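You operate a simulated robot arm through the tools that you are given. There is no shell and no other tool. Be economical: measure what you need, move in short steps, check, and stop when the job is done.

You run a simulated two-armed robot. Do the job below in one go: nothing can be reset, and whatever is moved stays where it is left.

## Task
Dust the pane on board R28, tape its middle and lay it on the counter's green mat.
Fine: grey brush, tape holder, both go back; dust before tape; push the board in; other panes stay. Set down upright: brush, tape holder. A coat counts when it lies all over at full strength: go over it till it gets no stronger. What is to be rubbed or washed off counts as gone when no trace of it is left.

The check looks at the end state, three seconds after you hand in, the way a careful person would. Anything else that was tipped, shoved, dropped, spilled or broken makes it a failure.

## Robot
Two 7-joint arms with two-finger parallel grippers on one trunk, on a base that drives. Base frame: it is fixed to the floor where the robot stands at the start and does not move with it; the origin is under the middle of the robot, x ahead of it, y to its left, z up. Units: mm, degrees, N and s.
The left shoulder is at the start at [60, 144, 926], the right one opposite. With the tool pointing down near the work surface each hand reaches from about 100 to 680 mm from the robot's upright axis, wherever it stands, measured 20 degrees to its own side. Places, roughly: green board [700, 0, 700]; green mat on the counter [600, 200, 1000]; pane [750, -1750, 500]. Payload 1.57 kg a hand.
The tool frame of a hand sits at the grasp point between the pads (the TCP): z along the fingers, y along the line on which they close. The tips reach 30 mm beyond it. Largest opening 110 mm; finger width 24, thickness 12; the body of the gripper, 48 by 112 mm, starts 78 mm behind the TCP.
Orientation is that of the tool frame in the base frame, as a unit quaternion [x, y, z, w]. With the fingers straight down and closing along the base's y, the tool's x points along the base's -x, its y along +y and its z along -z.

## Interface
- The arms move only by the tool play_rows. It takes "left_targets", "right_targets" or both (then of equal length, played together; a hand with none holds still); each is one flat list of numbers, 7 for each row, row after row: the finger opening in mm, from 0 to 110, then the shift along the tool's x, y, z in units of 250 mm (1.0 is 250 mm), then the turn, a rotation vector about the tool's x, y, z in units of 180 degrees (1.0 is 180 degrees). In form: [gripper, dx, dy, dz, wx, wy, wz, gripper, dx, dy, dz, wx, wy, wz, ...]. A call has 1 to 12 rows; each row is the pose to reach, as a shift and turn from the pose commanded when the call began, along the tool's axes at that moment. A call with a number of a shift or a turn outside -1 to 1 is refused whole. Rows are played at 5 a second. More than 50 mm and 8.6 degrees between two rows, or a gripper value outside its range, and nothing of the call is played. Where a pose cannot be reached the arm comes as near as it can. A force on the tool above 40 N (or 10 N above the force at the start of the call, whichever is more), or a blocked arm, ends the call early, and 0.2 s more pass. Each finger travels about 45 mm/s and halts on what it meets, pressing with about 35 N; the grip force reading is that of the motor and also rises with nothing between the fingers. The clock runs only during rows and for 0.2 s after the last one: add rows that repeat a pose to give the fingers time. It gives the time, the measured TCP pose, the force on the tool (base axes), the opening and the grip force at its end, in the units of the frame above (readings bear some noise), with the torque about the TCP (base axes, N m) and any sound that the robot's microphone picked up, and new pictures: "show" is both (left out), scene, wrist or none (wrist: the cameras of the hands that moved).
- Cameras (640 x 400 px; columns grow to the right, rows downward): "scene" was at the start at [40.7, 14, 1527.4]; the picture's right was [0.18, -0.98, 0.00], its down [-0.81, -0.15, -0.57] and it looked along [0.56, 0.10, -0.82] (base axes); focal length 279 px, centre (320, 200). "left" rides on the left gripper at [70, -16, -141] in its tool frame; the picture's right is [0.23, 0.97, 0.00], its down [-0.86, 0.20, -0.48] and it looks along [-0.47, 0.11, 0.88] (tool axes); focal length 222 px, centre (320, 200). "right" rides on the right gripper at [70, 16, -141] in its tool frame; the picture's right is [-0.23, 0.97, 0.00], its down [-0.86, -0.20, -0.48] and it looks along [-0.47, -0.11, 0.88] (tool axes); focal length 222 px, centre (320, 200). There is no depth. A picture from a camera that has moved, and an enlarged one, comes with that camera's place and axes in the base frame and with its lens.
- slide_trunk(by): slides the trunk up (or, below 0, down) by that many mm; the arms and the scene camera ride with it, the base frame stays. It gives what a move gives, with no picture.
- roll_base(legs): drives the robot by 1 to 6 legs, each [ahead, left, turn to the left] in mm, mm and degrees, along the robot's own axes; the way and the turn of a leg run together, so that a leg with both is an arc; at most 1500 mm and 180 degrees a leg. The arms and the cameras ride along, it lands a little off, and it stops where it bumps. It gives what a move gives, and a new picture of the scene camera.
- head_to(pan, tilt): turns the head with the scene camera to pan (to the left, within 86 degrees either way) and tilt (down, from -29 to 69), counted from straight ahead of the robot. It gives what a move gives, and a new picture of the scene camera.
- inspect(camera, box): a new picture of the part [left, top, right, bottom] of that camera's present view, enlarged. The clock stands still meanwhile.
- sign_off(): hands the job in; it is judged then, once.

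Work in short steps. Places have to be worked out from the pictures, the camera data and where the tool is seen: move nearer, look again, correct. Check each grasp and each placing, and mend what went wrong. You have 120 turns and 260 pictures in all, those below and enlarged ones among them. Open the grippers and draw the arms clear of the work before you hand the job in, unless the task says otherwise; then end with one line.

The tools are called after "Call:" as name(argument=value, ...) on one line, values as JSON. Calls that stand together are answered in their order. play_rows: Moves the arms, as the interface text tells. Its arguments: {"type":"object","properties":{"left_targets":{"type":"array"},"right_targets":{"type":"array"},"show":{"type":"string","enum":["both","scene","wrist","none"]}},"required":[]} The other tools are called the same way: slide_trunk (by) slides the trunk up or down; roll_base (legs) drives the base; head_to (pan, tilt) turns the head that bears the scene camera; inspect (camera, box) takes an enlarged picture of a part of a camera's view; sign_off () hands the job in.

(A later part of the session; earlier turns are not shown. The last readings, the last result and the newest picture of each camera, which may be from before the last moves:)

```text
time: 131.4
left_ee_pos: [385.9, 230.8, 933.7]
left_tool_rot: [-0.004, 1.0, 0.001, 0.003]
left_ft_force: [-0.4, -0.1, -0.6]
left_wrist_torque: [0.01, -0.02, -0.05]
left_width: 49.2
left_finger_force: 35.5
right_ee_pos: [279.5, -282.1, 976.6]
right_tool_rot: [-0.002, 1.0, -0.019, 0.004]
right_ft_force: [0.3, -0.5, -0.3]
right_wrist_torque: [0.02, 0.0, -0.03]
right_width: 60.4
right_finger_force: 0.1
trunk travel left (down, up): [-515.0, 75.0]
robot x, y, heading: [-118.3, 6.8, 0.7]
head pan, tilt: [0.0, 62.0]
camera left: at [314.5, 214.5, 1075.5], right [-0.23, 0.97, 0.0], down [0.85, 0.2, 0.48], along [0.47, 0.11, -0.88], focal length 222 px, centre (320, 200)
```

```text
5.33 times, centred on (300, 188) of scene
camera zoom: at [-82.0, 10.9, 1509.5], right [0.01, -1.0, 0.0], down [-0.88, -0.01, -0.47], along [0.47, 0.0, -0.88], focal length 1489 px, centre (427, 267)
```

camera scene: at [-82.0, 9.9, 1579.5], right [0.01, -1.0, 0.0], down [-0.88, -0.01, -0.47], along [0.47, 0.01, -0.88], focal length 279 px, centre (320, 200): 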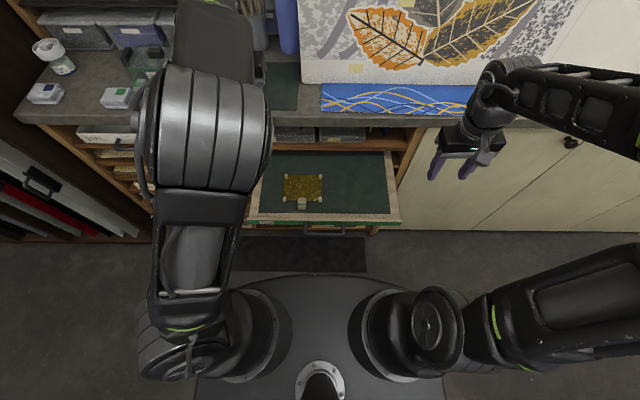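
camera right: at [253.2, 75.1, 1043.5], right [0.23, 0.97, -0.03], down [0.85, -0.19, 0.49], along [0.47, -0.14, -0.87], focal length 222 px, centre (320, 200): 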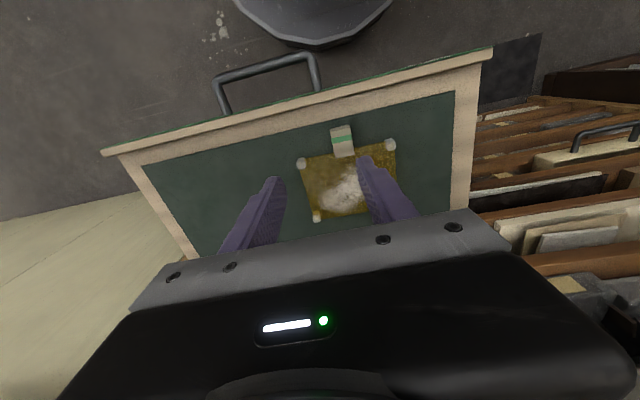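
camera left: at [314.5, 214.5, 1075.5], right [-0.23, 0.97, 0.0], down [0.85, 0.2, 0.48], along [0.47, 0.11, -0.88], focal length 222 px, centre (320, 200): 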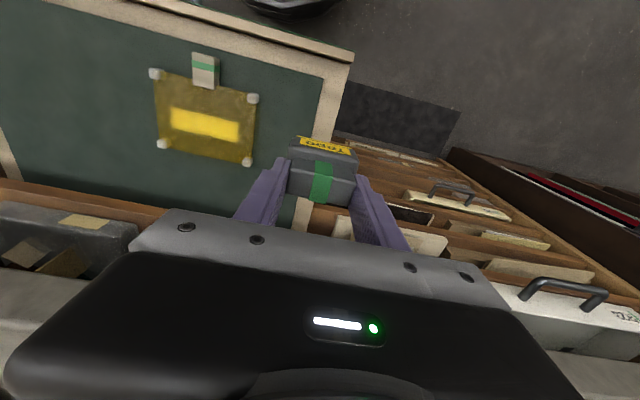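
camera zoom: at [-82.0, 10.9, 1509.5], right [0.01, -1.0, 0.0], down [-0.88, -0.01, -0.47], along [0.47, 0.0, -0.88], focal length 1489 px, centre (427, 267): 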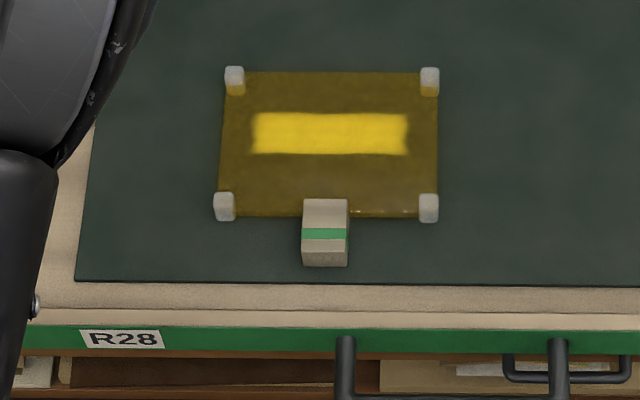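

The zone's extent stays fixed and it's much stronger. I repeat passes, with wider drags and slight x shifts, to check it gets no stronger.

Call:
play_rows(left_targets=[40, 0, -0.18, 0, 0, 0, 0, 40, 0, -0.36, 0.06, 0, 0, 0, 40, -0.04, -0.5, 0.16, 0, 0, 0, 40, -0.08, -0.6, 0.28, 0, 0, 0, 40, -0.08, -0.6, 0.37, 0, 0, 0, 40, -0.08, -0.6, 0.402, 0, 0, 0, 40, -0.08, -0.66, 0.402, 0, 0, 0, 40, -0.1, -0.69, 0.402, 0, 0, 0, 40, -0.1, -0.6, 0.402, 0, 0, 0, 40, -0.1, -0.52, 0.402, 0, 0, 0, 40, -0.06, -0.52, 0.402, 0, 0, 0, 40, -0.06, -0.6, 0.402, 0, 0, 0], show="none")

Call:
play_rows(left_targets=[40, 0, -0.05, 0, 0, 0, 0, 40, 0, -0.09, 0, 0, 0, 0, 40, -0.02, -0.02, 0, 0, 0, 0, 40, -0.02, 0.05, 0, 0, 0, 0, 40, -0.02, 0.09, 0, 0, 0, 0, 40, -0.02, 0, 0, 0, 0, 0, 40, 0, 0, -0.08, 0, 0, 0, 40, 0.04, 0.1, -0.2, 0, 0, 0, 40, 0.08, 0.25, -0.3, 0, 0, 0, 40, 0.08, 0.42, -0.36, 0, 0, 0, 40, 0.08, 0.6, -0.4, 0, 0, 0, 40, 0.08, 0.6, -0.4, 0, 0, 0], show="wrist")

Call:
inspect(camera="left", box=[120, 60, 320, 200])

Call:
inspect(camera="scene", box=[240, 150, 360, 225])

```text
time: 134.0
left_ee_pos: [398.8, 78.6, 831.8]
left_tool_rot: [-0.005, 1.0, 0.001, 0.002]
left_ft_force: [-1.7, 5.7, 16.5]
left_wrist_torque: [0.05, 0.12, -0.09]
left_width: 49.4
left_finger_force: 35.0
right_ee_pos: [279.8, -282.5, 976.5]
right_tool_rot: [-0.003, 1.0, -0.02, 0.005]
right_ft_force: [0.6, 0.6, 0.8]
right_wrist_torque: [0.02, 0.05, 0.03]
right_width: 59.7
right_finger_force: 0.1
trunk travel left (down, up): [-515.0, 75.0]
robot x, y, heading: [-113.8, 9.1, 0.7]
head pan, tilt: [0.0, 62.0]
```

```text
time: 136.6
left_ee_pos: [379.5, 231.3, 932.3]
left_tool_rot: [-0.003, 1.0, 0.002, 0.003]
left_ft_force: [-0.4, -0.8, -1.5]
left_wrist_torque: [0.03, -0.02, -0.03]
left_width: 49.2
left_finger_force: 35.1
right_ee_pos: [280.5, -282.8, 974.5]
right_tool_rot: [-0.002, 1.0, -0.02, 0.003]
right_ft_force: [0.1, -0.1, 0.6]
right_wrist_torque: [0.01, -0.04, 0.05]
right_width: 60.0
right_finger_force: 0.1
trunk travel left (down, up): [-515.0, 75.0]
robot x, y, heading: [-117.1, 11.6, 0.5]
head pan, tilt: [0.0, 62.0]
camera left: at [308.2, 214.3, 1073.2], right [-0.23, 0.97, 0.0], down [0.85, 0.2, 0.48], along [0.47, 0.11, -0.88], focal length 222 px, centre (320, 200)
```

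left: 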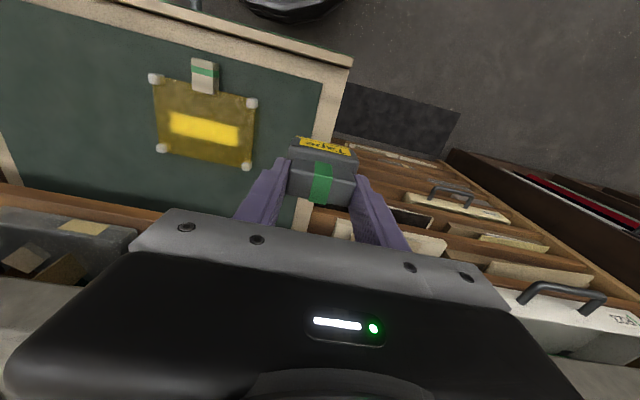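

```text
2.86 times, centred on (220, 130) of left
camera zoom: at [308.2, 214.3, 1073.2], right [-0.23, 0.97, 0.0], down [0.85, 0.2, 0.48], along [0.47, 0.11, -0.88], focal length 635 px, centre (606, 400)
```

zoom: 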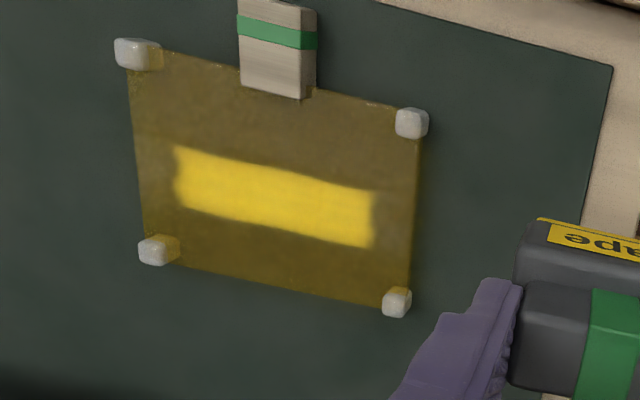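

```text
5.33 times, centred on (300, 188) of scene
camera zoom: at [-82.0, 10.8, 1509.5], right [0.01, -1.0, 0.0], down [-0.88, -0.01, -0.47], along [0.47, 0.0, -0.88], focal length 1489 px, centre (427, 267)
```

zoom: 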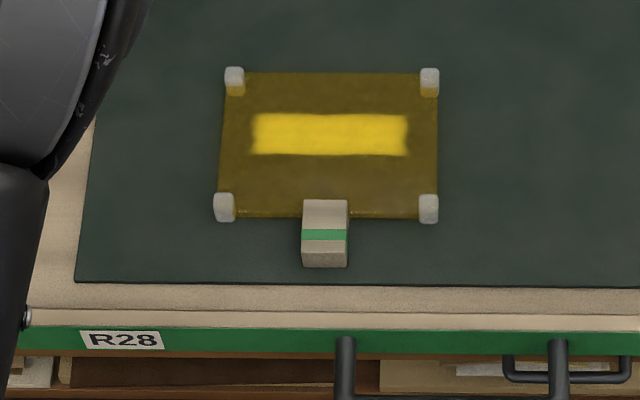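

The tape has reached full strength. I raise the trunk, lift the holder, and return it (hand shifted right so it stays clear of the brush).

Call:
slide_trunk(by=70)

Call:
play_rows(left_targets=[40, 0, 0, -0.18, 0, 0, 0, 40, 0, -0.1, -0.32, 0, 0, 0, 40, 0, -0.2, -0.44, 0, 0, 0, 40, 0, -0.2, -0.44, 0, 0, 0], show="none")

Call:
roll_base(legs=[[0, 229, -0.3], [152, 0, 0]])

```text
time: 137.7
left_ee_pos: [379.4, 230.9, 1001.9]
left_tool_rot: [-0.003, 1.0, 0.001, 0.003]
left_ft_force: [0.5, -1.0, -0.3]
left_wrist_torque: [-0.01, 0.01, -0.02]
left_width: 49.5
left_finger_force: 35.5
right_ee_pos: [280.2, -283.5, 1046.4]
right_tool_rot: [-0.004, 1.0, -0.019, 0.003]
right_ft_force: [-0.1, 0.3, -0.3]
right_wrist_torque: [0.0, 0.02, -0.01]
right_width: 60.0
right_finger_force: 0.0
trunk travel left (down, up): [-585.0, 5.0]
robot x, y, heading: [-114.2, 7.9, 0.6]
head pan, tilt: [0.0, 62.0]
```

```text
time: 138.7
left_ee_pos: [377.9, 179.0, 1111.1]
left_tool_rot: [-0.004, 1.0, 0.001, 0.002]
left_ft_force: [0.4, -0.6, -1.0]
left_wrist_torque: [0.05, 0.02, 0.01]
left_width: 49.0
left_finger_force: 35.0
right_ee_pos: [280.6, -281.8, 1046.2]
right_tool_rot: [-0.002, 1.0, -0.019, 0.004]
right_ft_force: [-0.7, -0.6, 0.1]
right_wrist_torque: [0.02, 0.03, 0.01]
right_width: 59.7
right_finger_force: 0.0
trunk travel left (down, up): [-585.0, 5.0]
robot x, y, heading: [-116.9, 9.9, 0.7]
head pan, tilt: [0.0, 62.0]
```

```text
time: 141.4
left_ee_pos: [531.0, 408.3, 1109.2]
left_tool_rot: [-0.001, 1.0, 0.001, 0.002]
left_ft_force: [1.0, 0.1, -1.5]
left_wrist_torque: [0.0, 0.08, 0.02]
left_width: 49.0
left_finger_force: 34.8
right_ee_pos: [432.8, -51.3, 1045.8]
right_tool_rot: [0.0, 1.0, -0.019, 0.003]
right_ft_force: [-0.3, 0.9, -0.3]
right_wrist_torque: [-0.02, 0.02, -0.03]
right_width: 60.0
right_finger_force: 0.1
trunk travel left (down, up): [-585.0, 5.0]
robot x, y, heading: [35.7, 241.0, 0.2]
head pan, tilt: [0.0, 62.0]
camera scene: at [72.0, 244.1, 1579.4], right [0.0, -1.0, 0.0], down [-0.88, 0.0, -0.47], along [0.47, 0.0, -0.88], focal length 279 px, centre (320, 200)
```

scene: 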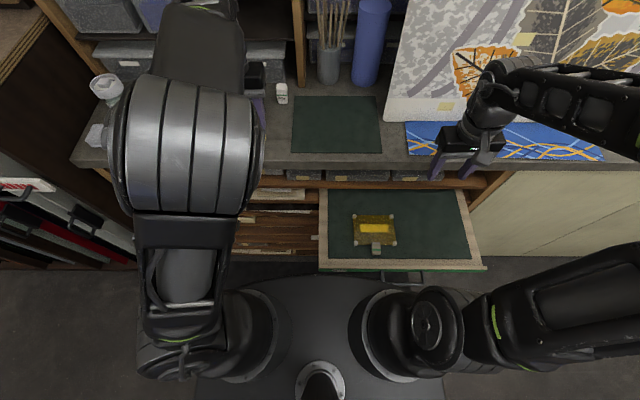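

Over to the home spot, then down near the counter.

Call:
play_rows(left_targets=[40, -0.05, -0.006, 0, 0, 0, 0, 40, -0.096, -0.006, 0, 0, 0, 0, 40, -0.096, -0.006, 0.08, 0, 0, 0, 40, -0.096, -0.006, 0.145, 0, 0, 0, 40, -0.096, -0.006, 0.145, 0, 0, 0], show="wrist")

```text
time: 142.7
left_ee_pos: [553.1, 408.5, 1074.7]
left_tool_rot: [-0.001, 1.0, 0.002, 0.003]
left_ft_force: [0.0, 0.1, -1.7]
left_wrist_torque: [-0.01, 0.0, 0.02]
left_width: 49.2
left_finger_force: 34.7
right_ee_pos: [431.3, -51.0, 1046.0]
right_tool_rot: [0.001, 1.0, -0.019, 0.003]
right_ft_force: [-0.3, 0.1, 0.4]
right_wrist_torque: [0.01, 0.01, 0.03]
right_width: 60.1
right_finger_force: 0.0
trunk travel left (down, up): [-585.0, 5.0]
robot x, y, heading: [36.3, 238.8, 0.3]
head pan, tilt: [0.0, 62.0]
camera left: at [482.7, 392.0, 1215.2], right [-0.23, 0.97, 0.0], down [0.85, 0.2, 0.48], along [0.47, 0.11, -0.88], focal length 222 px, centre (320, 200)
```

left: 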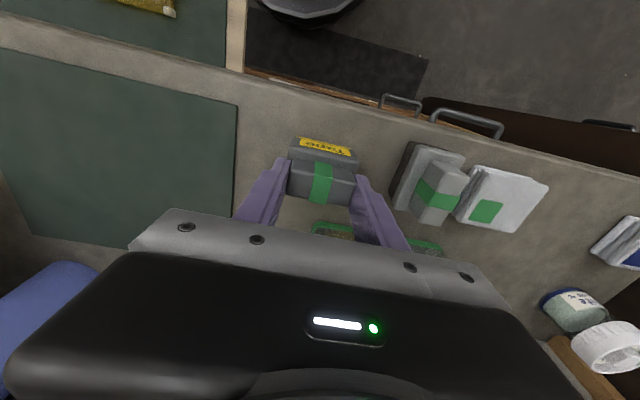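

I set it down, release, and rise.

Call:
play_rows(left_targets=[40, -0.008, -0.006, 0.016, 0, 0, 0, 40, -0.008, -0.006, 0.03, 0, 0, 0, 40, -0.008, -0.006, 0.03, 0, 0, 0, 78, -0.008, -0.006, 0.03, 0, 0, 0, 78, -0.008, -0.006, 0.03, 0, 0, 0, 78, -0.008, -0.006, 0.03, 0, 0, 0, 78, -0.008, -0.006, -0.06, 0, 0, 0, 78, -0.008, -0.006, -0.15, 0, 0, 0, 78, 0.1, -0.006, -0.15, 0, 0, 0, 78, 0.1, -0.006, -0.15, 0, 0, 0], show="wrist")

Call:
inspect(camera="left", box=[200, 90, 440, 230])

```text
time: 144.8
left_ee_pos: [529.0, 406.0, 1111.4]
left_tool_rot: [-0.001, 1.0, 0.001, 0.003]
left_ft_force: [0.1, 0.0, 0.1]
left_wrist_torque: [0.0, -0.01, 0.02]
left_width: 78.2
left_finger_force: 0.1
right_ee_pos: [430.9, -52.7, 1046.5]
right_tool_rot: [-0.001, 1.0, -0.019, 0.004]
right_ft_force: [0.6, -0.5, -0.1]
right_wrist_torque: [-0.02, -0.02, 0.0]
right_width: 59.9
right_finger_force: 0.1
trunk travel left (down, up): [-585.0, 5.0]
robot x, y, heading: [36.8, 243.6, 0.5]
head pan, tilt: [0.0, 62.0]
camera left: at [459.2, 389.5, 1252.2], right [-0.23, 0.97, 0.0], down [0.85, 0.2, 0.48], along [0.47, 0.11, -0.88], focal length 222 px, centre (320, 200)
```

left: 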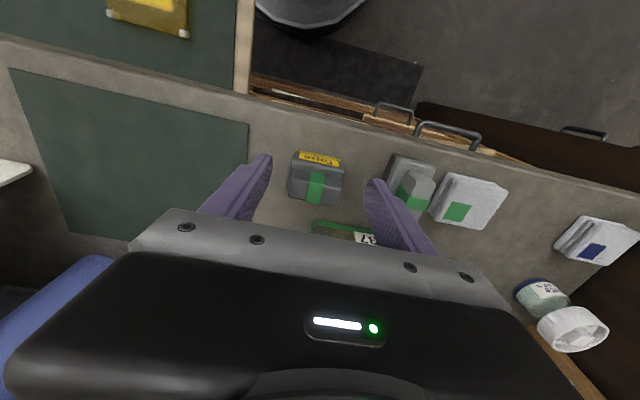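

```text
2.67 times, centred on (320, 160) of left
camera zoom: at [459.2, 389.5, 1252.2], right [-0.23, 0.97, 0.0], down [0.85, 0.2, 0.48], along [0.47, 0.11, -0.88], focal length 592 px, centre (320, 307)
```

zoom: 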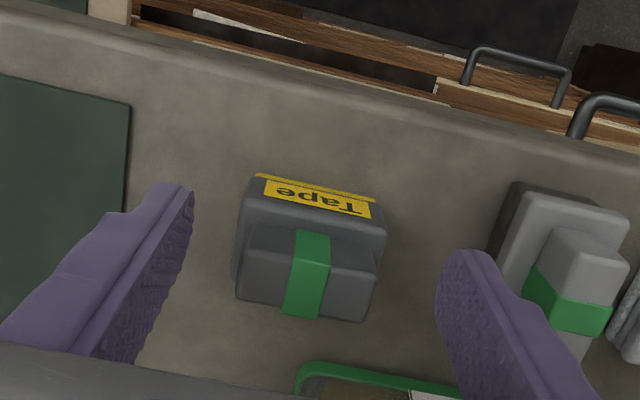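

Both tools are home and upright. Now I drive back to the pane and lower the trunk, to pick the pane by its block with the left hand.

Call:
roll_base(legs=[[-152, 0, 0], [0, -231, 0]])

Call:
slide_trunk(by=-70)

Call:
play_rows(left_targets=[70, 0.05, -0.13, 0.14, 0, 0, 0, 60, 0.1, -0.26, 0.28, 0, 0, 0, 60, 0.14, -0.36, 0.42, 0, 0, 0, 60, 0.16, -0.37, 0.6, 0, 0, 0, 60, 0.16, -0.37, 0.76, 0, 0, 0, 60, 0.16, -0.37, 0.76, 0, 0, 0], show="wrist")

Call:
inspect(camera="left", box=[200, 60, 440, 230])

```text
time: 147.6
left_ee_pos: [377.9, 170.0, 1112.4]
left_tool_rot: [-0.002, 1.0, 0.001, 0.003]
left_ft_force: [-0.1, -0.2, -0.5]
left_wrist_torque: [0.01, -0.02, 0.02]
left_width: 78.1
left_finger_force: 0.2
right_ee_pos: [280.2, -284.9, 1045.1]
right_tool_rot: [-0.001, 1.0, -0.02, 0.004]
right_ft_force: [0.2, -0.2, -0.1]
right_wrist_torque: [0.04, -0.03, 0.01]
right_width: 59.7
right_finger_force: 0.1
trunk travel left (down, up): [-585.0, 5.0]
robot x, y, heading: [-111.5, 8.7, 0.7]
head pan, tilt: [0.0, 62.0]
camera scene: at [-81.1, 8.5, 1579.5], right [0.01, -1.0, 0.0], down [-0.88, -0.01, -0.47], along [0.47, 0.0, -0.88], focal length 279 px, centre (320, 200)
```

scene: 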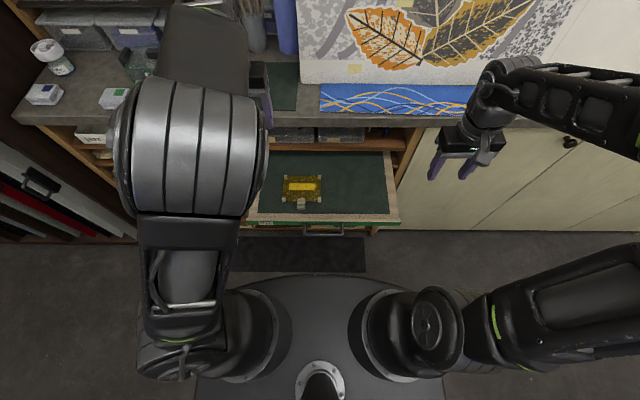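

```text
time: 148.7
left_ee_pos: [378.2, 172.6, 1042.5]
left_tool_rot: [-0.003, 1.0, 0.001, 0.003]
left_ft_force: [0.4, -1.3, -0.5]
left_wrist_torque: [-0.03, -0.02, 0.01]
left_width: 78.0
left_finger_force: 0.1
right_ee_pos: [280.1, -284.8, 976.9]
right_tool_rot: [-0.001, 1.0, -0.019, 0.004]
right_ft_force: [1.1, 0.2, -0.4]
right_wrist_torque: [0.02, 0.02, 0.02]
right_width: 60.1
right_finger_force: 0.1
trunk travel left (down, up): [-515.0, 75.0]
robot x, y, heading: [-116.5, 12.8, 0.3]
head pan, tilt: [0.0, 62.0]
```

```text
time: 150.1
left_ee_pos: [344.3, 78.2, 849.0]
left_tool_rot: [-0.003, 1.0, 0.001, 0.003]
left_ft_force: [1.0, 1.1, 0.0]
left_wrist_torque: [-0.02, 0.01, -0.01]
left_width: 59.9
left_finger_force: 0.0
right_ee_pos: [280.1, -285.6, 974.8]
right_tool_rot: [-0.002, 1.0, -0.019, 0.003]
right_ft_force: [0.0, 0.5, 0.8]
right_wrist_torque: [0.02, 0.03, -0.02]
right_width: 60.1
right_finger_force: 0.0
trunk travel left (down, up): [-515.0, 75.0]
robot x, y, heading: [-113.5, 9.1, 0.2]
head pan, tilt: [0.0, 62.0]
camera left: at [272.9, 63.4, 990.4], right [-0.23, 0.97, 0.0], down [0.85, 0.2, 0.48], along [0.47, 0.11, -0.87], focal length 222 px, centre (320, 200)
```

left: 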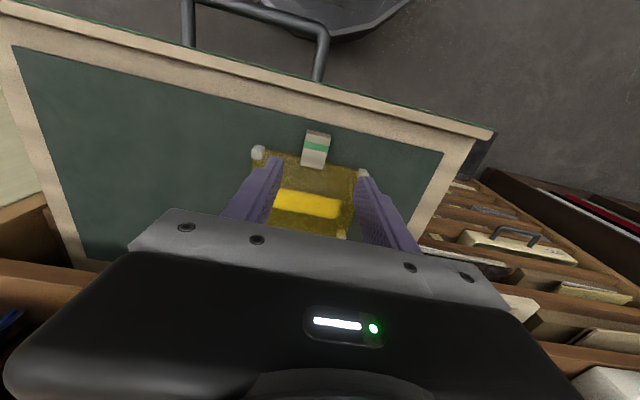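

```text
2.35 times, centred on (320, 145) of left
camera zoom: at [272.9, 63.4, 990.4], right [-0.23, 0.97, 0.0], down [0.85, 0.2, 0.48], along [0.47, 0.11, -0.87], focal length 523 px, centre (320, 329)
```

zoom: 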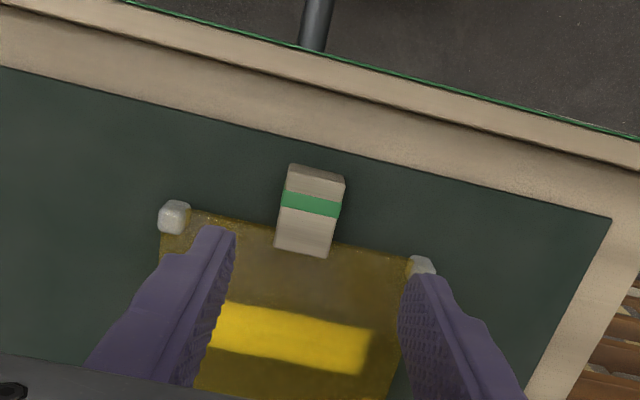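

Block at (336,74). I align, descend to z≈786 and close.

Call:
play_rows(left_targets=[60, 0.032, -0.017, 0.1, 0, 0, 0, 60, 0.032, -0.017, 0.2, 0, 0, 0, 60, 0.032, -0.017, 0.25, 0, 0, 0, 60, 0.032, -0.017, 0.25, 0, 0, 0, 15, 0.032, -0.017, 0.25, 0, 0, 0, 15, 0.032, -0.017, 0.25, 0, 0, 0, 15, 0.032, -0.017, 0.25, 0, 0, 0, 15, 0.032, -0.017, 0.25, 0, 0, 0], show="wrist")

Call:
play_rows(left_targets=[15, 0, 0, -0.05, 0, 0, 0, 15, 0, 0, -0.15, 0, 0, 0, 15, 0, 0, -0.3, 0, 0, 0, 15, 0, 0, -0.45, 0, 0, 0, 15, 0, 0.04, -0.6, 0, 0, 0, 15, 0, 0.1, -0.75, 0, 0, 0, 15, 0, 0.16, -0.88, 0, 0, 0, 15, 0, 0.16, -0.88, 0, 0, 0], show="wrist")

```text
time: 151.9
left_ee_pos: [332.5, 76.8, 785.4]
left_tool_rot: [-0.002, 1.0, 0.001, 0.003]
left_ft_force: [0.1, -1.6, 1.5]
left_wrist_torque: [-0.06, -0.03, -0.09]
left_width: 25.1
left_finger_force: 31.2
right_ee_pos: [280.1, -287.4, 975.9]
right_tool_rot: [-0.001, 1.0, -0.019, 0.003]
right_ft_force: [-0.4, -0.1, 0.2]
right_wrist_torque: [0.01, -0.01, -0.01]
right_width: 60.0
right_finger_force: 0.0
trunk travel left (down, up): [-515.0, 75.0]
robot x, y, heading: [-112.5, 7.9, 0.6]
head pan, tilt: [0.0, 62.0]
camera left: at [261.9, 60.9, 927.0], right [-0.23, 0.97, 0.0], down [0.85, 0.2, 0.48], along [0.47, 0.11, -0.88], focal length 222 px, centre (320, 200)
```

left: 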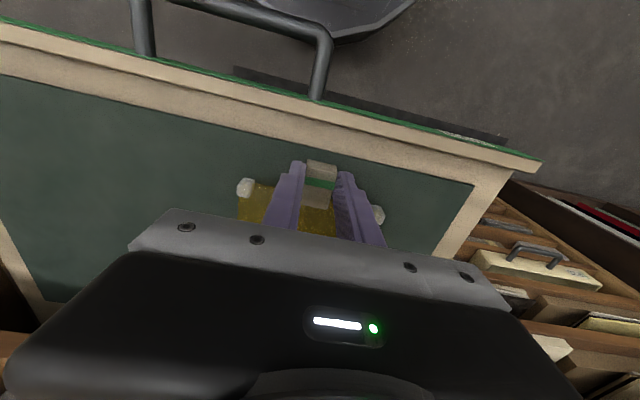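

```text
time: 153.7
left_ee_pos: [331.3, 116.2, 1009.7]
left_tool_rot: [-0.002, 1.0, 0.001, 0.002]
left_ft_force: [0.0, 0.1, -0.5]
left_wrist_torque: [0.03, 0.04, 0.01]
left_width: 25.4
left_finger_force: 34.6
right_ee_pos: [280.9, -285.0, 976.2]
right_tool_rot: [0.0, 1.0, -0.019, 0.003]
right_ft_force: [-0.2, 0.8, -0.4]
right_wrist_torque: [0.0, -0.02, -0.02]
right_width: 60.1
right_finger_force: 0.0
trunk travel left (down, up): [-515.0, 75.0]
robot x, y, heading: [-119.9, 8.9, 0.3]
head pan, tilt: [0.0, 62.0]
camera left: at [260.3, 99.8, 1151.0], right [-0.23, 0.97, 0.0], down [0.85, 0.2, 0.48], along [0.47, 0.11, -0.88], focal length 222 px, centre (320, 200)
```

left: 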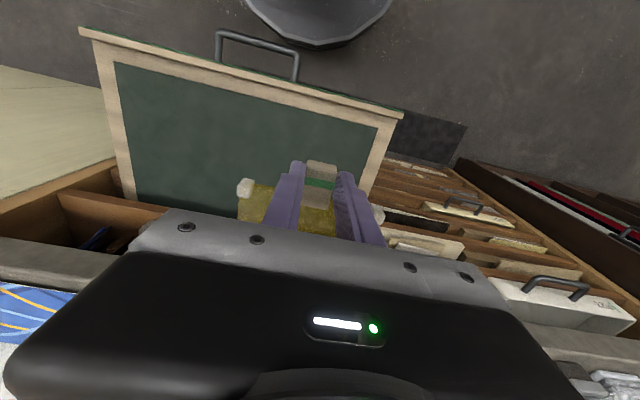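

The pane is held securely. I raise the trunk, then drive left and forward toward the mat.

Call:
slide_trunk(by=70)

Call:
play_rows(left_targets=[15, 0, 0, -0.1, 0, 0, 0, 15, 0, 0, -0.1, 0, 0, 0], show="none")

Call:
roll_base(legs=[[0, 84, 0], [115, 0, 0]])

```text
time: 154.7
left_ee_pos: [332.0, 116.5, 1079.5]
left_tool_rot: [-0.003, 1.0, 0.001, 0.003]
left_ft_force: [0.1, -0.5, -0.1]
left_wrist_torque: [0.0, 0.08, -0.01]
left_width: 25.2
left_finger_force: 35.5
right_ee_pos: [281.0, -285.7, 1046.1]
right_tool_rot: [-0.001, 1.0, -0.019, 0.004]
right_ft_force: [0.2, 0.2, 0.8]
right_wrist_torque: [0.0, 0.01, 0.03]
right_width: 59.9
right_finger_force: 0.0
trunk travel left (down, up): [-585.0, 5.0]
robot x, y, heading: [-113.5, 6.5, 0.3]
head pan, tilt: [0.0, 62.0]
```

```text
time: 155.3
left_ee_pos: [332.6, 114.7, 1104.6]
left_tool_rot: [-0.002, 1.0, 0.001, 0.003]
left_ft_force: [0.4, 0.1, -1.0]
left_wrist_torque: [0.01, 0.05, 0.01]
left_width: 25.2
left_finger_force: 34.5
right_ee_pos: [279.5, -285.4, 1046.1]
right_tool_rot: [-0.002, 1.0, -0.019, 0.004]
right_ft_force: [-0.4, -0.1, -1.2]
right_wrist_torque: [-0.01, -0.06, 0.02]
right_width: 59.9
right_finger_force: 0.1
trunk travel left (down, up): [-585.0, 5.0]
robot x, y, heading: [-116.4, 8.3, 0.3]
head pan, tilt: [0.0, 62.0]
```

```text
time: 157.2
left_ee_pos: [447.9, 198.0, 1102.6]
left_tool_rot: [-0.003, 1.0, 0.001, 0.003]
left_ft_force: [0.2, -0.1, -1.0]
left_wrist_torque: [0.01, 0.1, 0.01]
left_width: 25.2
left_finger_force: 35.0
right_ee_pos: [398.0, -200.4, 1046.0]
right_tool_rot: [-0.002, 1.0, -0.019, 0.002]
right_ft_force: [-0.2, -0.2, 0.2]
right_wrist_torque: [0.03, 0.05, 0.01]
right_width: 59.9
right_finger_force: 0.2
trunk travel left (down, up): [-585.0, 5.0]
robot x, y, heading: [1.2, 94.3, 0.6]
head pan, tilt: [0.0, 62.0]
camera scene: at [36.3, 93.9, 1579.4], right [0.01, -1.0, 0.0], down [-0.88, -0.01, -0.47], along [0.47, 0.0, -0.88], focal length 279 px, centre (320, 200)
```

scene: 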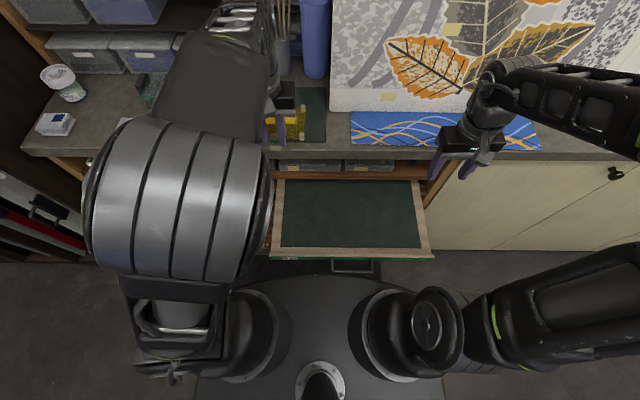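

I move 85 mm forward over the mat and lower to z≈1050.

Call:
play_rows(left_targets=[15, -0.12, 0.01, 0, 0, 0, 0, 15, -0.24, 0.01, 0, 0, 0, 0, 15, -0.34, 0.01, 0, 0, 0, 0, 15, -0.34, 0.01, 0.1, 0, 0, 0, 15, -0.34, 0.01, 0.2, 0, 0, 0, 15, -0.34, 0.01, 0.2, 0, 0, 0], show="both")

Call:
inspect(camera="scene", box=[200, 60, 400, 180])

```text
time: 158.6
left_ee_pos: [531.4, 201.7, 1052.7]
left_tool_rot: [-0.003, 1.0, 0.002, 0.003]
left_ft_force: [-0.3, -0.2, -1.0]
left_wrist_torque: [-0.03, 0.09, 0.02]
left_width: 25.2
left_finger_force: 35.1
right_ee_pos: [396.3, -200.3, 1045.1]
right_tool_rot: [-0.002, 1.0, -0.019, 0.004]
right_ft_force: [-0.5, -0.7, -0.8]
right_wrist_torque: [-0.01, 0.04, -0.01]
right_width: 60.0
right_finger_force: 0.1
trunk travel left (down, up): [-585.0, 5.0]
robot x, y, heading: [0.1, 93.1, 0.5]
head pan, tilt: [0.0, 62.0]
camera scene: at [33.9, 93.9, 1579.5], right [0.01, -1.0, 0.0], down [-0.88, -0.01, -0.47], along [0.47, 0.0, -0.88], focal length 279 px, centre (320, 200)
camera left: at [461.7, 186.2, 1194.0], right [-0.23, 0.97, 0.0], down [0.85, 0.2, 0.48], along [0.47, 0.11, -0.88], focal length 222 px, centre (320, 200)
```

scene: 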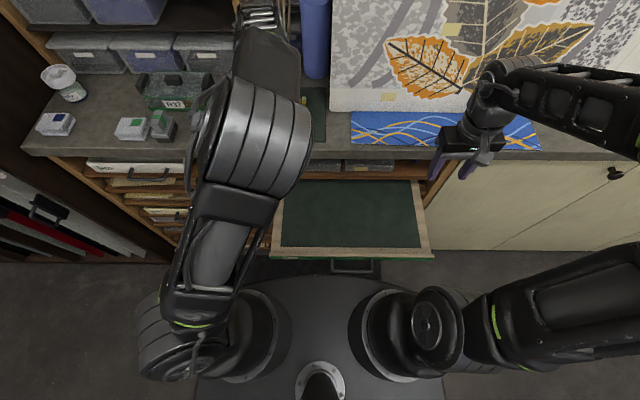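
left: 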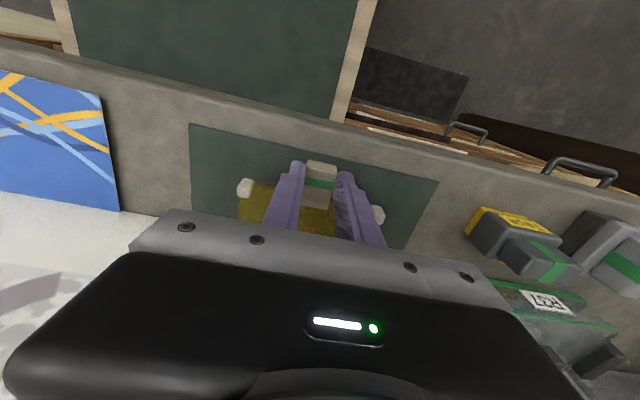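

```text
3.20 times, centred on (300, 120) of scene
camera zoom: at [33.9, 93.9, 1579.5], right [0.01, -1.0, 0.0], down [-0.88, -0.01, -0.47], along [0.47, 0.0, -0.88], focal length 893 px, centre (384, 456)
```

zoom: 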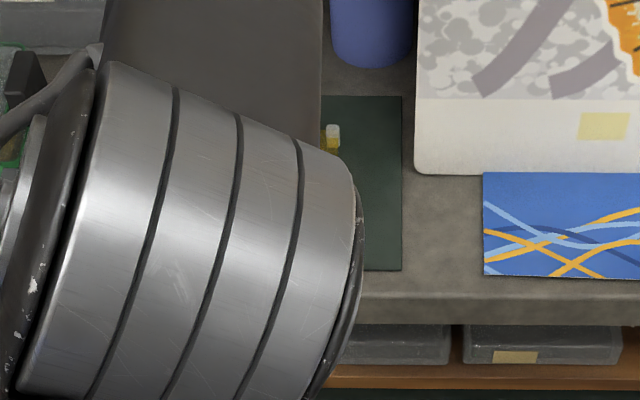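

Mat spans x 524–739, y 83–320. I shift 18 mm forward so the block is also on the mat, then lower slowly.

Call:
play_rows(left_targets=[15, -0.074, 0, 0, 0, 0, 0, 15, -0.074, 0, 0.04, 0, 0, 0, 15, -0.074, 0, 0.064, 0, 0, 0, 15, -0.074, 0, 0.064, 0, 0, 0], show="none")

Call:
play_rows(left_targets=[15, 0, 0, 0.008, 0, 0, 0, 15, 0, 0, 0.016, 0, 0, 0, 15, 0, 0, 0.016, 0, 0, 0], show="wrist")

```text
time: 159.6
left_ee_pos: [549.4, 203.4, 1038.2]
left_tool_rot: [-0.002, 1.0, 0.0, 0.003]
left_ft_force: [-0.2, 0.6, -0.9]
left_wrist_torque: [0.03, 0.05, -0.02]
left_width: 25.3
left_finger_force: 35.0
right_ee_pos: [395.4, -201.2, 1046.2]
right_tool_rot: [-0.002, 1.0, -0.02, 0.004]
right_ft_force: [-1.1, -0.7, -0.3]
right_wrist_torque: [0.03, 0.02, -0.02]
right_width: 60.1
right_finger_force: 0.0
trunk travel left (down, up): [-585.0, 5.0]
robot x, y, heading: [-1.9, 97.3, 0.5]
head pan, tilt: [0.0, 62.0]
```

```text
time: 160.4
left_ee_pos: [549.6, 202.1, 1036.6]
left_tool_rot: [-0.004, 1.0, 0.001, 0.005]
left_ft_force: [1.2, 3.2, 24.3]
left_wrist_torque: [0.09, 0.13, -0.01]
left_width: 25.2
left_finger_force: 35.0
right_ee_pos: [395.4, -200.8, 1046.8]
right_tool_rot: [-0.002, 1.0, -0.019, 0.004]
right_ft_force: [0.4, 0.3, 0.7]
right_wrist_torque: [0.01, -0.02, -0.03]
right_width: 59.8
right_finger_force: 0.0
trunk travel left (down, up): [-585.0, 5.0]
robot x, y, heading: [-2.0, 93.0, 0.4]
head pan, tilt: [0.0, 62.0]
camera left: at [478.7, 186.5, 1177.2], right [-0.23, 0.97, 0.0], down [0.85, 0.2, 0.49], along [0.47, 0.11, -0.87], focal length 222 px, centre (320, 200)
```

left: 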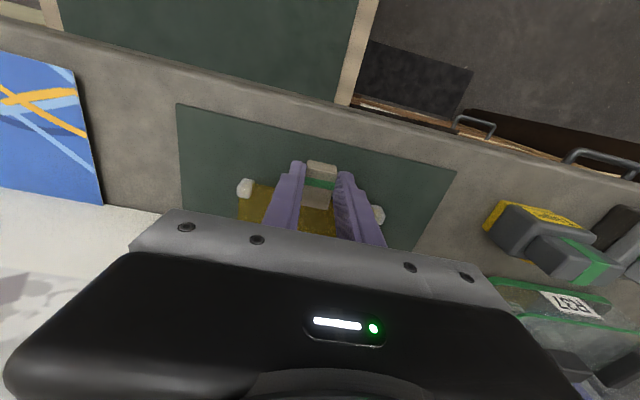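

The pane rests on the mat (24 N). I ease pressure, open, rise and back the hand off the counter.

Call:
play_rows(left_targets=[15, 0, 0, -0.008, 0, 0, 0, 60, 0, 0, -0.008, 0, 0, 0, 60, 0, 0, -0.008, 0, 0, 0, 60, 0, 0, -0.008, 0, 0, 0, 60, 0, 0, -0.12, 0, 0, 0, 60, 0, 0, -0.27, 0, 0, 0, 60, 0.15, 0, -0.27, 0, 0, 0, 60, 0.3, 0.04, -0.27, 0, 0, 0, 60, 0.45, 0.12, -0.27, 0, 0, 0, 60, 0.6, 0.25, -0.27, 0, 0, 0, 60, 0.7, 0.4, -0.27, 0, 0, 0, 60, 0.7, 0.5, -0.27, 0, 0, 0], show="both")

Call:
inspect(camera="scene", box=[200, 60, 400, 180])

```text
time: 163.0
left_ee_pos: [374.0, 331.7, 1099.1]
left_tool_rot: [-0.003, 1.0, 0.002, 0.003]
left_ft_force: [-0.2, 0.3, -0.5]
left_wrist_torque: [-0.03, 0.02, 0.0]
left_width: 60.0
left_finger_force: 0.0
right_ee_pos: [396.2, -201.9, 1047.3]
right_tool_rot: [-0.002, 1.0, -0.019, 0.004]
right_ft_force: [0.2, -0.5, -0.5]
right_wrist_torque: [0.01, 0.0, 0.0]
right_width: 59.9
right_finger_force: 0.2
trunk travel left (down, up): [-585.0, 5.0]
robot x, y, heading: [-1.0, 90.2, 0.6]
head pan, tilt: [0.0, 62.0]
camera scene: at [34.7, 94.5, 1579.4], right [0.01, -1.0, 0.0], down [-0.88, -0.01, -0.47], along [0.47, 0.0, -0.88], focal length 279 px, centre (320, 200)
camera left: at [303.9, 315.1, 1240.6], right [-0.23, 0.97, 0.0], down [0.85, 0.2, 0.48], along [0.47, 0.11, -0.88], focal length 222 px, centre (320, 200)
```

scene: 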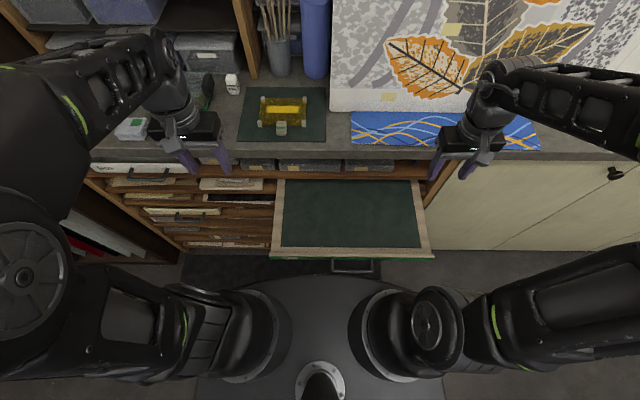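
left: 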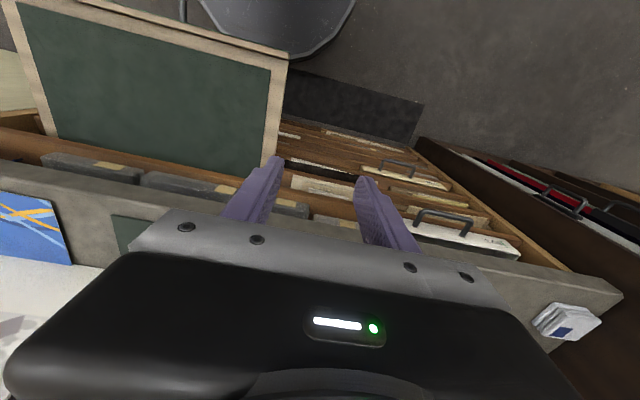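

```text
3.20 times, centred on (300, 120) of scene
camera zoom: at [34.7, 94.5, 1579.4], right [0.01, -1.0, 0.0], down [-0.88, -0.01, -0.47], along [0.47, 0.0, -0.88], focal length 893 px, centre (384, 456)
```

zoom: 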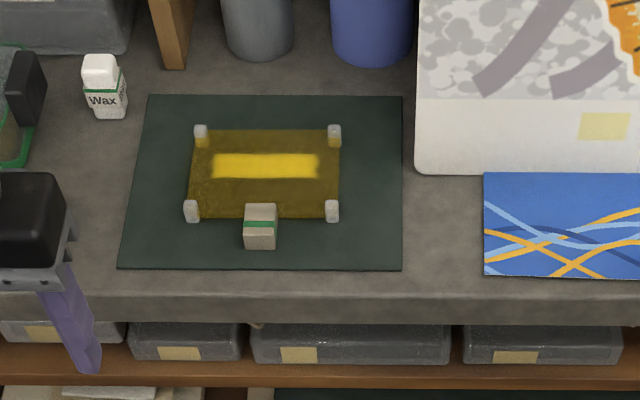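

The pane lies on the mat, taped. Now the board: I drive back, lower the trunk, and will push the handle bar at its centre with the closed right hand.

Call:
roll_base(legs=[[-155, 0, 0], [0, 70, -0.5]])

Call:
slide_trunk(by=-70)

Call:
play_rows(right_targets=[40, 0.08, 0.1, 0, 0, 0, 0, 20, 0.16, 0.2, 0.06, 0, 0, 0, 0, 0.22, 0.33, 0.14, 0, 0, 0, 0, 0.22, 0.46, 0.22, 0, 0, 0, 0, 0.22, 0.57, 0.3, 0, 0, 0, 0, 0.22, 0.57, 0.3, 0, 0, 0], show="both")

```text
time: 165.0
left_ee_pos: [223.1, 394.5, 1099.6]
left_tool_rot: [0.002, 1.0, 0.001, 0.003]
left_ft_force: [-0.8, 0.9, 0.0]
left_wrist_torque: [-0.03, -0.02, 0.03]
left_width: 60.0
left_finger_force: 0.1
right_ee_pos: [240.7, -135.3, 1047.0]
right_tool_rot: [0.004, 1.0, -0.02, 0.004]
right_ft_force: [-0.3, 0.7, 0.0]
right_wrist_torque: [-0.05, 0.01, 0.0]
right_width: 60.1
right_finger_force: 0.1
trunk travel left (down, up): [-585.0, 5.0]
robot x, y, heading: [-153.0, 160.3, -0.2]
head pan, tilt: [0.0, 62.0]
camera scene: at [-118.6, 163.6, 1579.5], right [0.0, -1.0, 0.0], down [-0.88, 0.0, -0.47], along [0.47, 0.0, -0.88], focal length 279 px, centre (320, 200)
```

scene: 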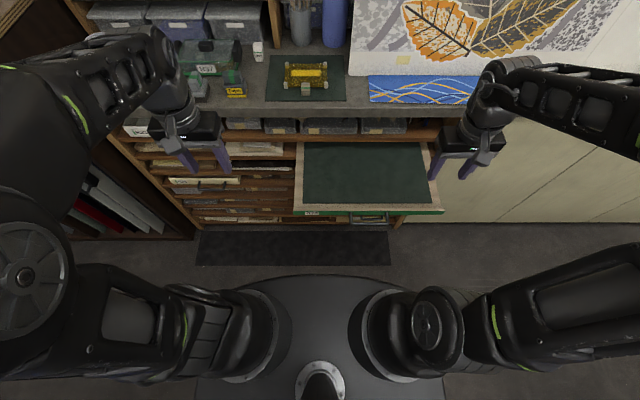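

```text
time: 166.1
left_ee_pos: [224.7, 394.4, 1030.3]
left_tool_rot: [0.003, 1.0, 0.0, 0.002]
left_ft_force: [0.5, 0.6, -0.5]
left_wrist_torque: [0.02, 0.02, -0.01]
left_width: 60.0
left_finger_force: 0.0
right_ee_pos: [238.9, -136.9, 975.6]
right_tool_rot: [0.004, 1.0, -0.019, 0.004]
right_ft_force: [-0.4, 0.5, 0.4]
right_wrist_torque: [0.0, -0.02, -0.03]
right_width: 59.9
right_finger_force: 0.0
trunk travel left (down, up): [-515.0, 75.0]
robot x, y, heading: [-150.6, 156.9, -0.4]
head pan, tilt: [0.0, 62.0]
```

```text
time: 167.5
left_ee_pos: [224.3, 394.6, 1031.1]
left_tool_rot: [0.002, 1.0, 0.001, 0.003]
left_ft_force: [0.3, -0.3, 0.2]
left_wrist_torque: [0.0, 0.0, -0.01]
left_width: 60.2
left_finger_force: 0.0
right_ee_pos: [185.0, 3.3, 896.2]
right_tool_rot: [0.003, 1.0, -0.02, 0.003]
right_ft_force: [0.4, -0.2, -0.1]
right_wrist_torque: [-0.03, 0.01, -0.02]
right_width: 0.0
right_finger_force: 21.0
trunk travel left (down, up): [-515.0, 75.0]
robot x, y, heading: [-150.4, 162.9, -0.2]
head pan, tilt: [0.0, 62.0]
camera scene: at [-119.0, 161.4, 1509.5], right [0.0, -1.0, 0.0], down [-0.88, 0.0, -0.47], along [0.47, 0.0, -0.88], focal length 279 px, centre (320, 200)
camera right: at [114.9, 25.9, 1035.8], right [0.23, 0.97, -0.04], down [0.85, -0.19, 0.49], along [0.47, -0.15, -0.87], focal length 222 px, centre (320, 200)
```

scene: 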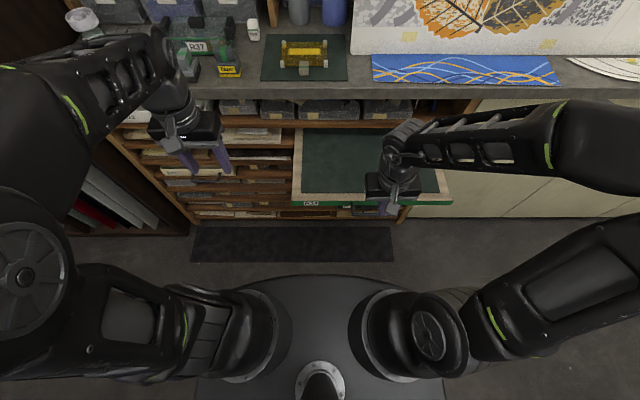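
right: 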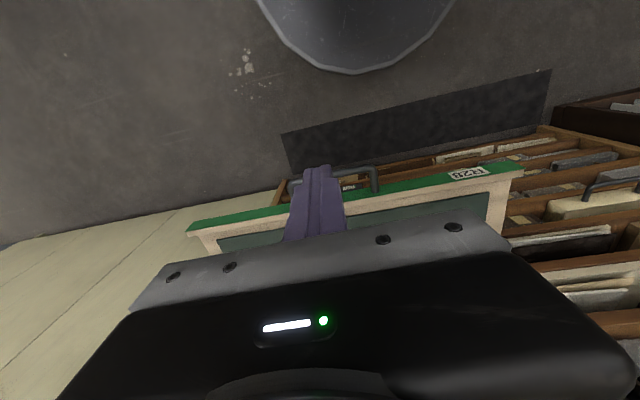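

The bar is at x≈228, hand at x 185. I lower the closed fingers in front of it.

Call:
play_rows(right_targets=[0, 0, 0, 0.18, 0, 0, 0, 0, 0, 0, 0.36, 0, 0, 0, 0, 0, 0, 0.52, 0, 0, 0, 0, 0, 0, 0.52, 0, 0, 0], show="wrist")

```text
time: 168.5
left_ee_pos: [224.0, 394.3, 1029.5]
left_tool_rot: [0.002, 1.0, 0.001, 0.004]
left_ft_force: [1.5, 0.3, 0.5]
left_wrist_torque: [0.02, -0.01, -0.01]
left_width: 60.0
left_finger_force: 0.0
right_ee_pos: [185.5, 0.2, 767.0]
right_tool_rot: [0.004, 1.0, -0.019, 0.003]
right_ft_force: [0.7, -0.3, -0.3]
right_wrist_torque: [0.05, -0.01, -0.01]
right_width: 0.1
right_finger_force: 21.5
trunk travel left (down, up): [-515.0, 75.0]
robot x, y, heading: [-153.4, 161.8, -0.3]
head pan, tilt: [0.0, 62.0]
camera right: at [115.7, 22.2, 906.6], right [0.24, 0.97, -0.04], down [0.85, -0.19, 0.49], along [0.47, -0.15, -0.87], focal length 222 px, centre (320, 200)
```

right: 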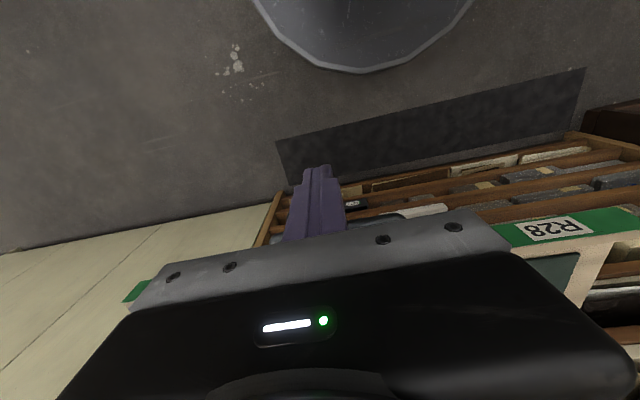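

In place. I push the board forward steadily.

Call:
play_rows(right_targets=[0, -0.08, 0.01, 0, 0, 0, 0, 0, -0.18, 0.01, 0, 0, 0, 0, 0, -0.28, 0.01, 0, 0, 0, 0, 0, -0.38, 0.01, 0, 0, 0, 0, 0, -0.48, 0.01, 0, 0, 0, 0, 0, -0.58, 0.01, 0, 0, 0, 0, 0, -0.68, 0.01, 0, 0, 0, 0, 0, -0.78, 0.01, 0, 0, 0, 0, 0, -0.88, 0.01, 0, 0, 0, 0, 0, -0.96, 0.01, 0, 0, 0, 0, 0, -0.96, 0.01, 0, 0, 0, 0], show="both")

```text
time: 170.9
left_ee_pos: [224.1, 394.6, 1030.6]
left_tool_rot: [0.002, 1.0, 0.0, 0.003]
left_ft_force: [-0.2, -0.1, 0.0]
left_wrist_torque: [0.02, 0.02, 0.02]
left_width: 60.2
left_finger_force: 0.2
right_ee_pos: [429.0, 0.7, 766.6]
right_tool_rot: [0.004, 1.0, -0.02, 0.004]
right_ft_force: [0.0, 0.4, 0.0]
right_wrist_torque: [-0.01, -0.01, 0.02]
right_width: 0.1
right_finger_force: 21.5
trunk travel left (down, up): [-515.0, 75.0]
robot x, y, heading: [-154.9, 162.5, -0.0]
head pan, tilt: [0.0, 62.0]
camera scene: at [-118.8, 161.6, 1509.5], right [0.0, -1.0, 0.0], down [-0.88, 0.0, -0.47], along [0.47, 0.0, -0.88], focal length 279 px, centre (320, 200)
camera right: at [357.4, 22.6, 905.1], right [0.23, 0.97, -0.04], down [0.85, -0.19, 0.49], along [0.47, -0.15, -0.87], focal length 222 px, centre (320, 200)
```

scene: 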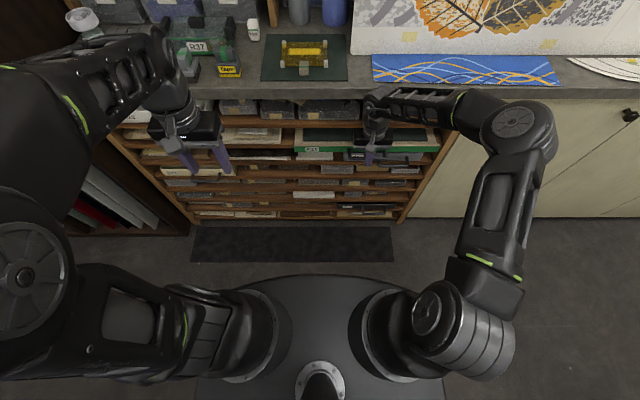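
right: 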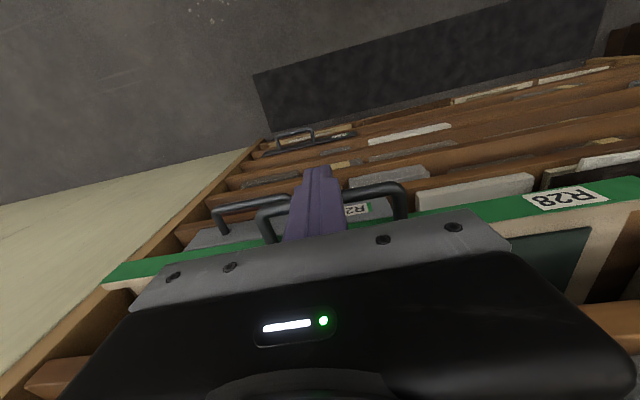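

The board is nearly in (bar ≈447; originally ≈463). I push on in small steps until it resists.

Call:
play_rows(right_targets=[0, -0.02, 0, 0, 0, 0, 0, 0, -0.04, 0, 0, 0, 0, 0, 0, -0.06, 0, 0, 0, 0, 0, 0, -0.075, 0, 0, 0, 0, 0, 0, -0.075, 0, 0, 0, 0, 0], show="wrist")

Call:
inspect(camera="scene", box=[280, 90, 480, 210])

```text
time: 172.1
left_ee_pos: [224.6, 395.8, 1029.9]
left_tool_rot: [0.003, 1.0, 0.001, 0.003]
left_ft_force: [0.0, -1.0, 0.5]
left_wrist_torque: [0.0, 0.0, 0.0]
left_width: 60.0
left_finger_force: 0.1
right_ee_pos: [444.1, -0.6, 766.6]
right_tool_rot: [0.004, 1.0, -0.019, 0.004]
right_ft_force: [-4.0, 2.1, -0.2]
right_wrist_torque: [0.03, 0.09, -0.01]
right_width: 0.1
right_finger_force: 21.6
trunk travel left (down, up): [-515.0, 75.0]
robot x, y, heading: [-154.2, 157.8, -0.3]
head pan, tilt: [0.0, 62.0]
camera right: at [374.3, 21.1, 906.3], right [0.23, 0.97, -0.04], down [0.85, -0.19, 0.49], along [0.47, -0.15, -0.87], focal length 222 px, centre (320, 200)
```

right: 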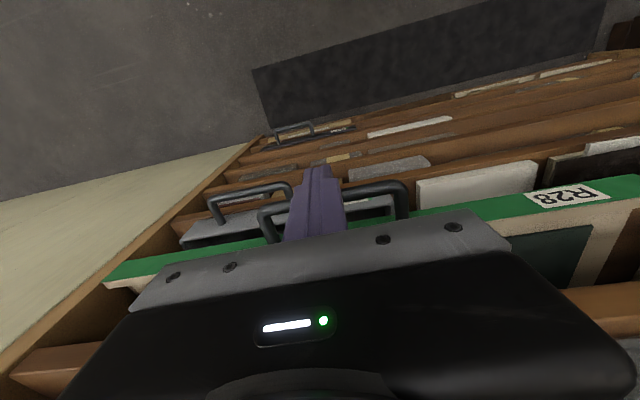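

```text
3.20 times, centred on (380, 150) of scene
camera zoom: at [-119.0, 161.8, 1509.5], right [0.0, -1.0, 0.0], down [-0.88, 0.0, -0.47], along [0.47, 0.0, -0.88], focal length 893 px, centre (128, 360)
```

zoom: 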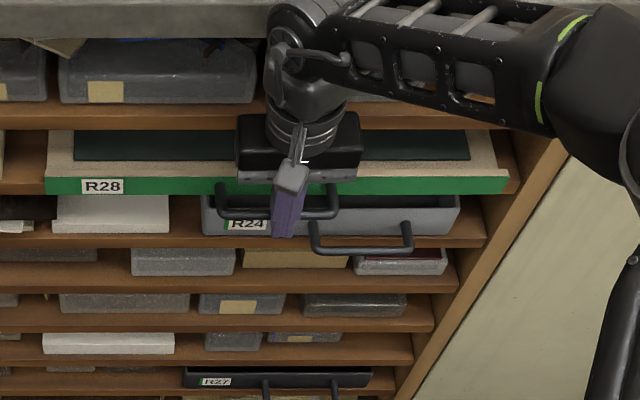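

Only 4 N resistance and the bar is back at ≈462, its starting place. I push a little further to find the stop.

Call:
play_rows(right_targets=[0, -0.012, 0, 0, 0, 0, 0, 0, -0.024, 0, 0, 0, 0, 0, 0, -0.036, 0, 0, 0, 0, 0, 0, -0.036, 0, 0, 0, 0, 0], show="wrist")

Call:
inspect(camera="scene", box=[280, 90, 480, 210])

```text
time: 173.1
left_ee_pos: [221.9, 394.4, 1031.2]
left_tool_rot: [0.003, 1.0, 0.002, 0.003]
left_ft_force: [-0.3, 0.6, 0.0]
left_wrist_torque: [0.01, -0.01, 0.02]
left_width: 60.0
left_finger_force: 0.1
right_ee_pos: [453.1, -1.9, 767.2]
right_tool_rot: [0.004, 1.0, -0.02, 0.002]
right_ft_force: [-18.0, -2.1, 4.2]
right_wrist_torque: [-0.27, 0.4, -0.02]
right_width: 0.0
right_finger_force: 22.0
trunk travel left (down, up): [-515.0, 75.0]
robot x, y, heading: [-153.2, 159.4, 0.1]
head pan, tilt: [0.0, 62.0]
camera right: at [382.5, 20.9, 906.5], right [0.24, 0.97, -0.04], down [0.85, -0.19, 0.49], along [0.47, -0.15, -0.87], focal length 222 px, centre (320, 200)
```

right: 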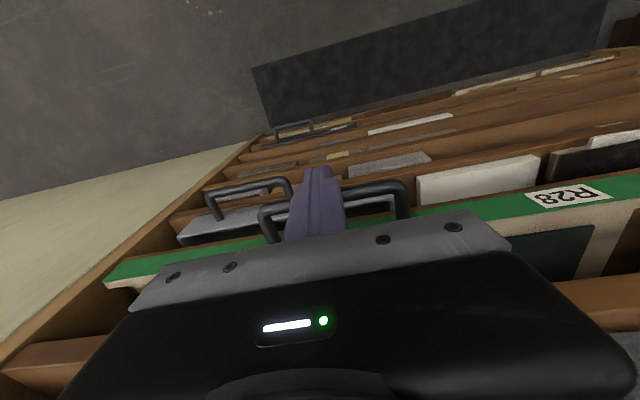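

```text
3.20 times, centred on (380, 150) of scene
camera zoom: at [-121.1, 161.5, 1509.6], right [0.0, -1.0, 0.0], down [-0.88, 0.0, -0.47], along [0.47, 0.0, -0.88], focal length 893 px, centre (128, 360)
```

zoom: 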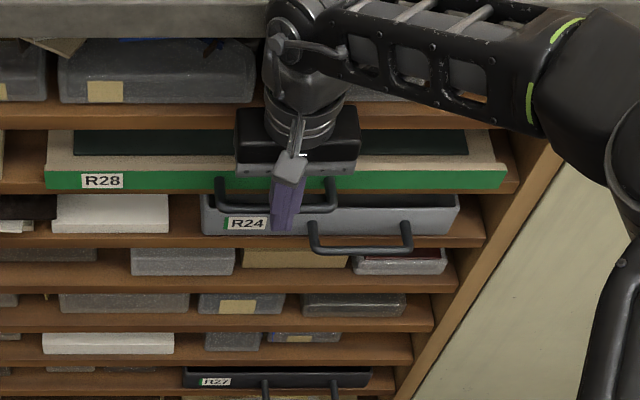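

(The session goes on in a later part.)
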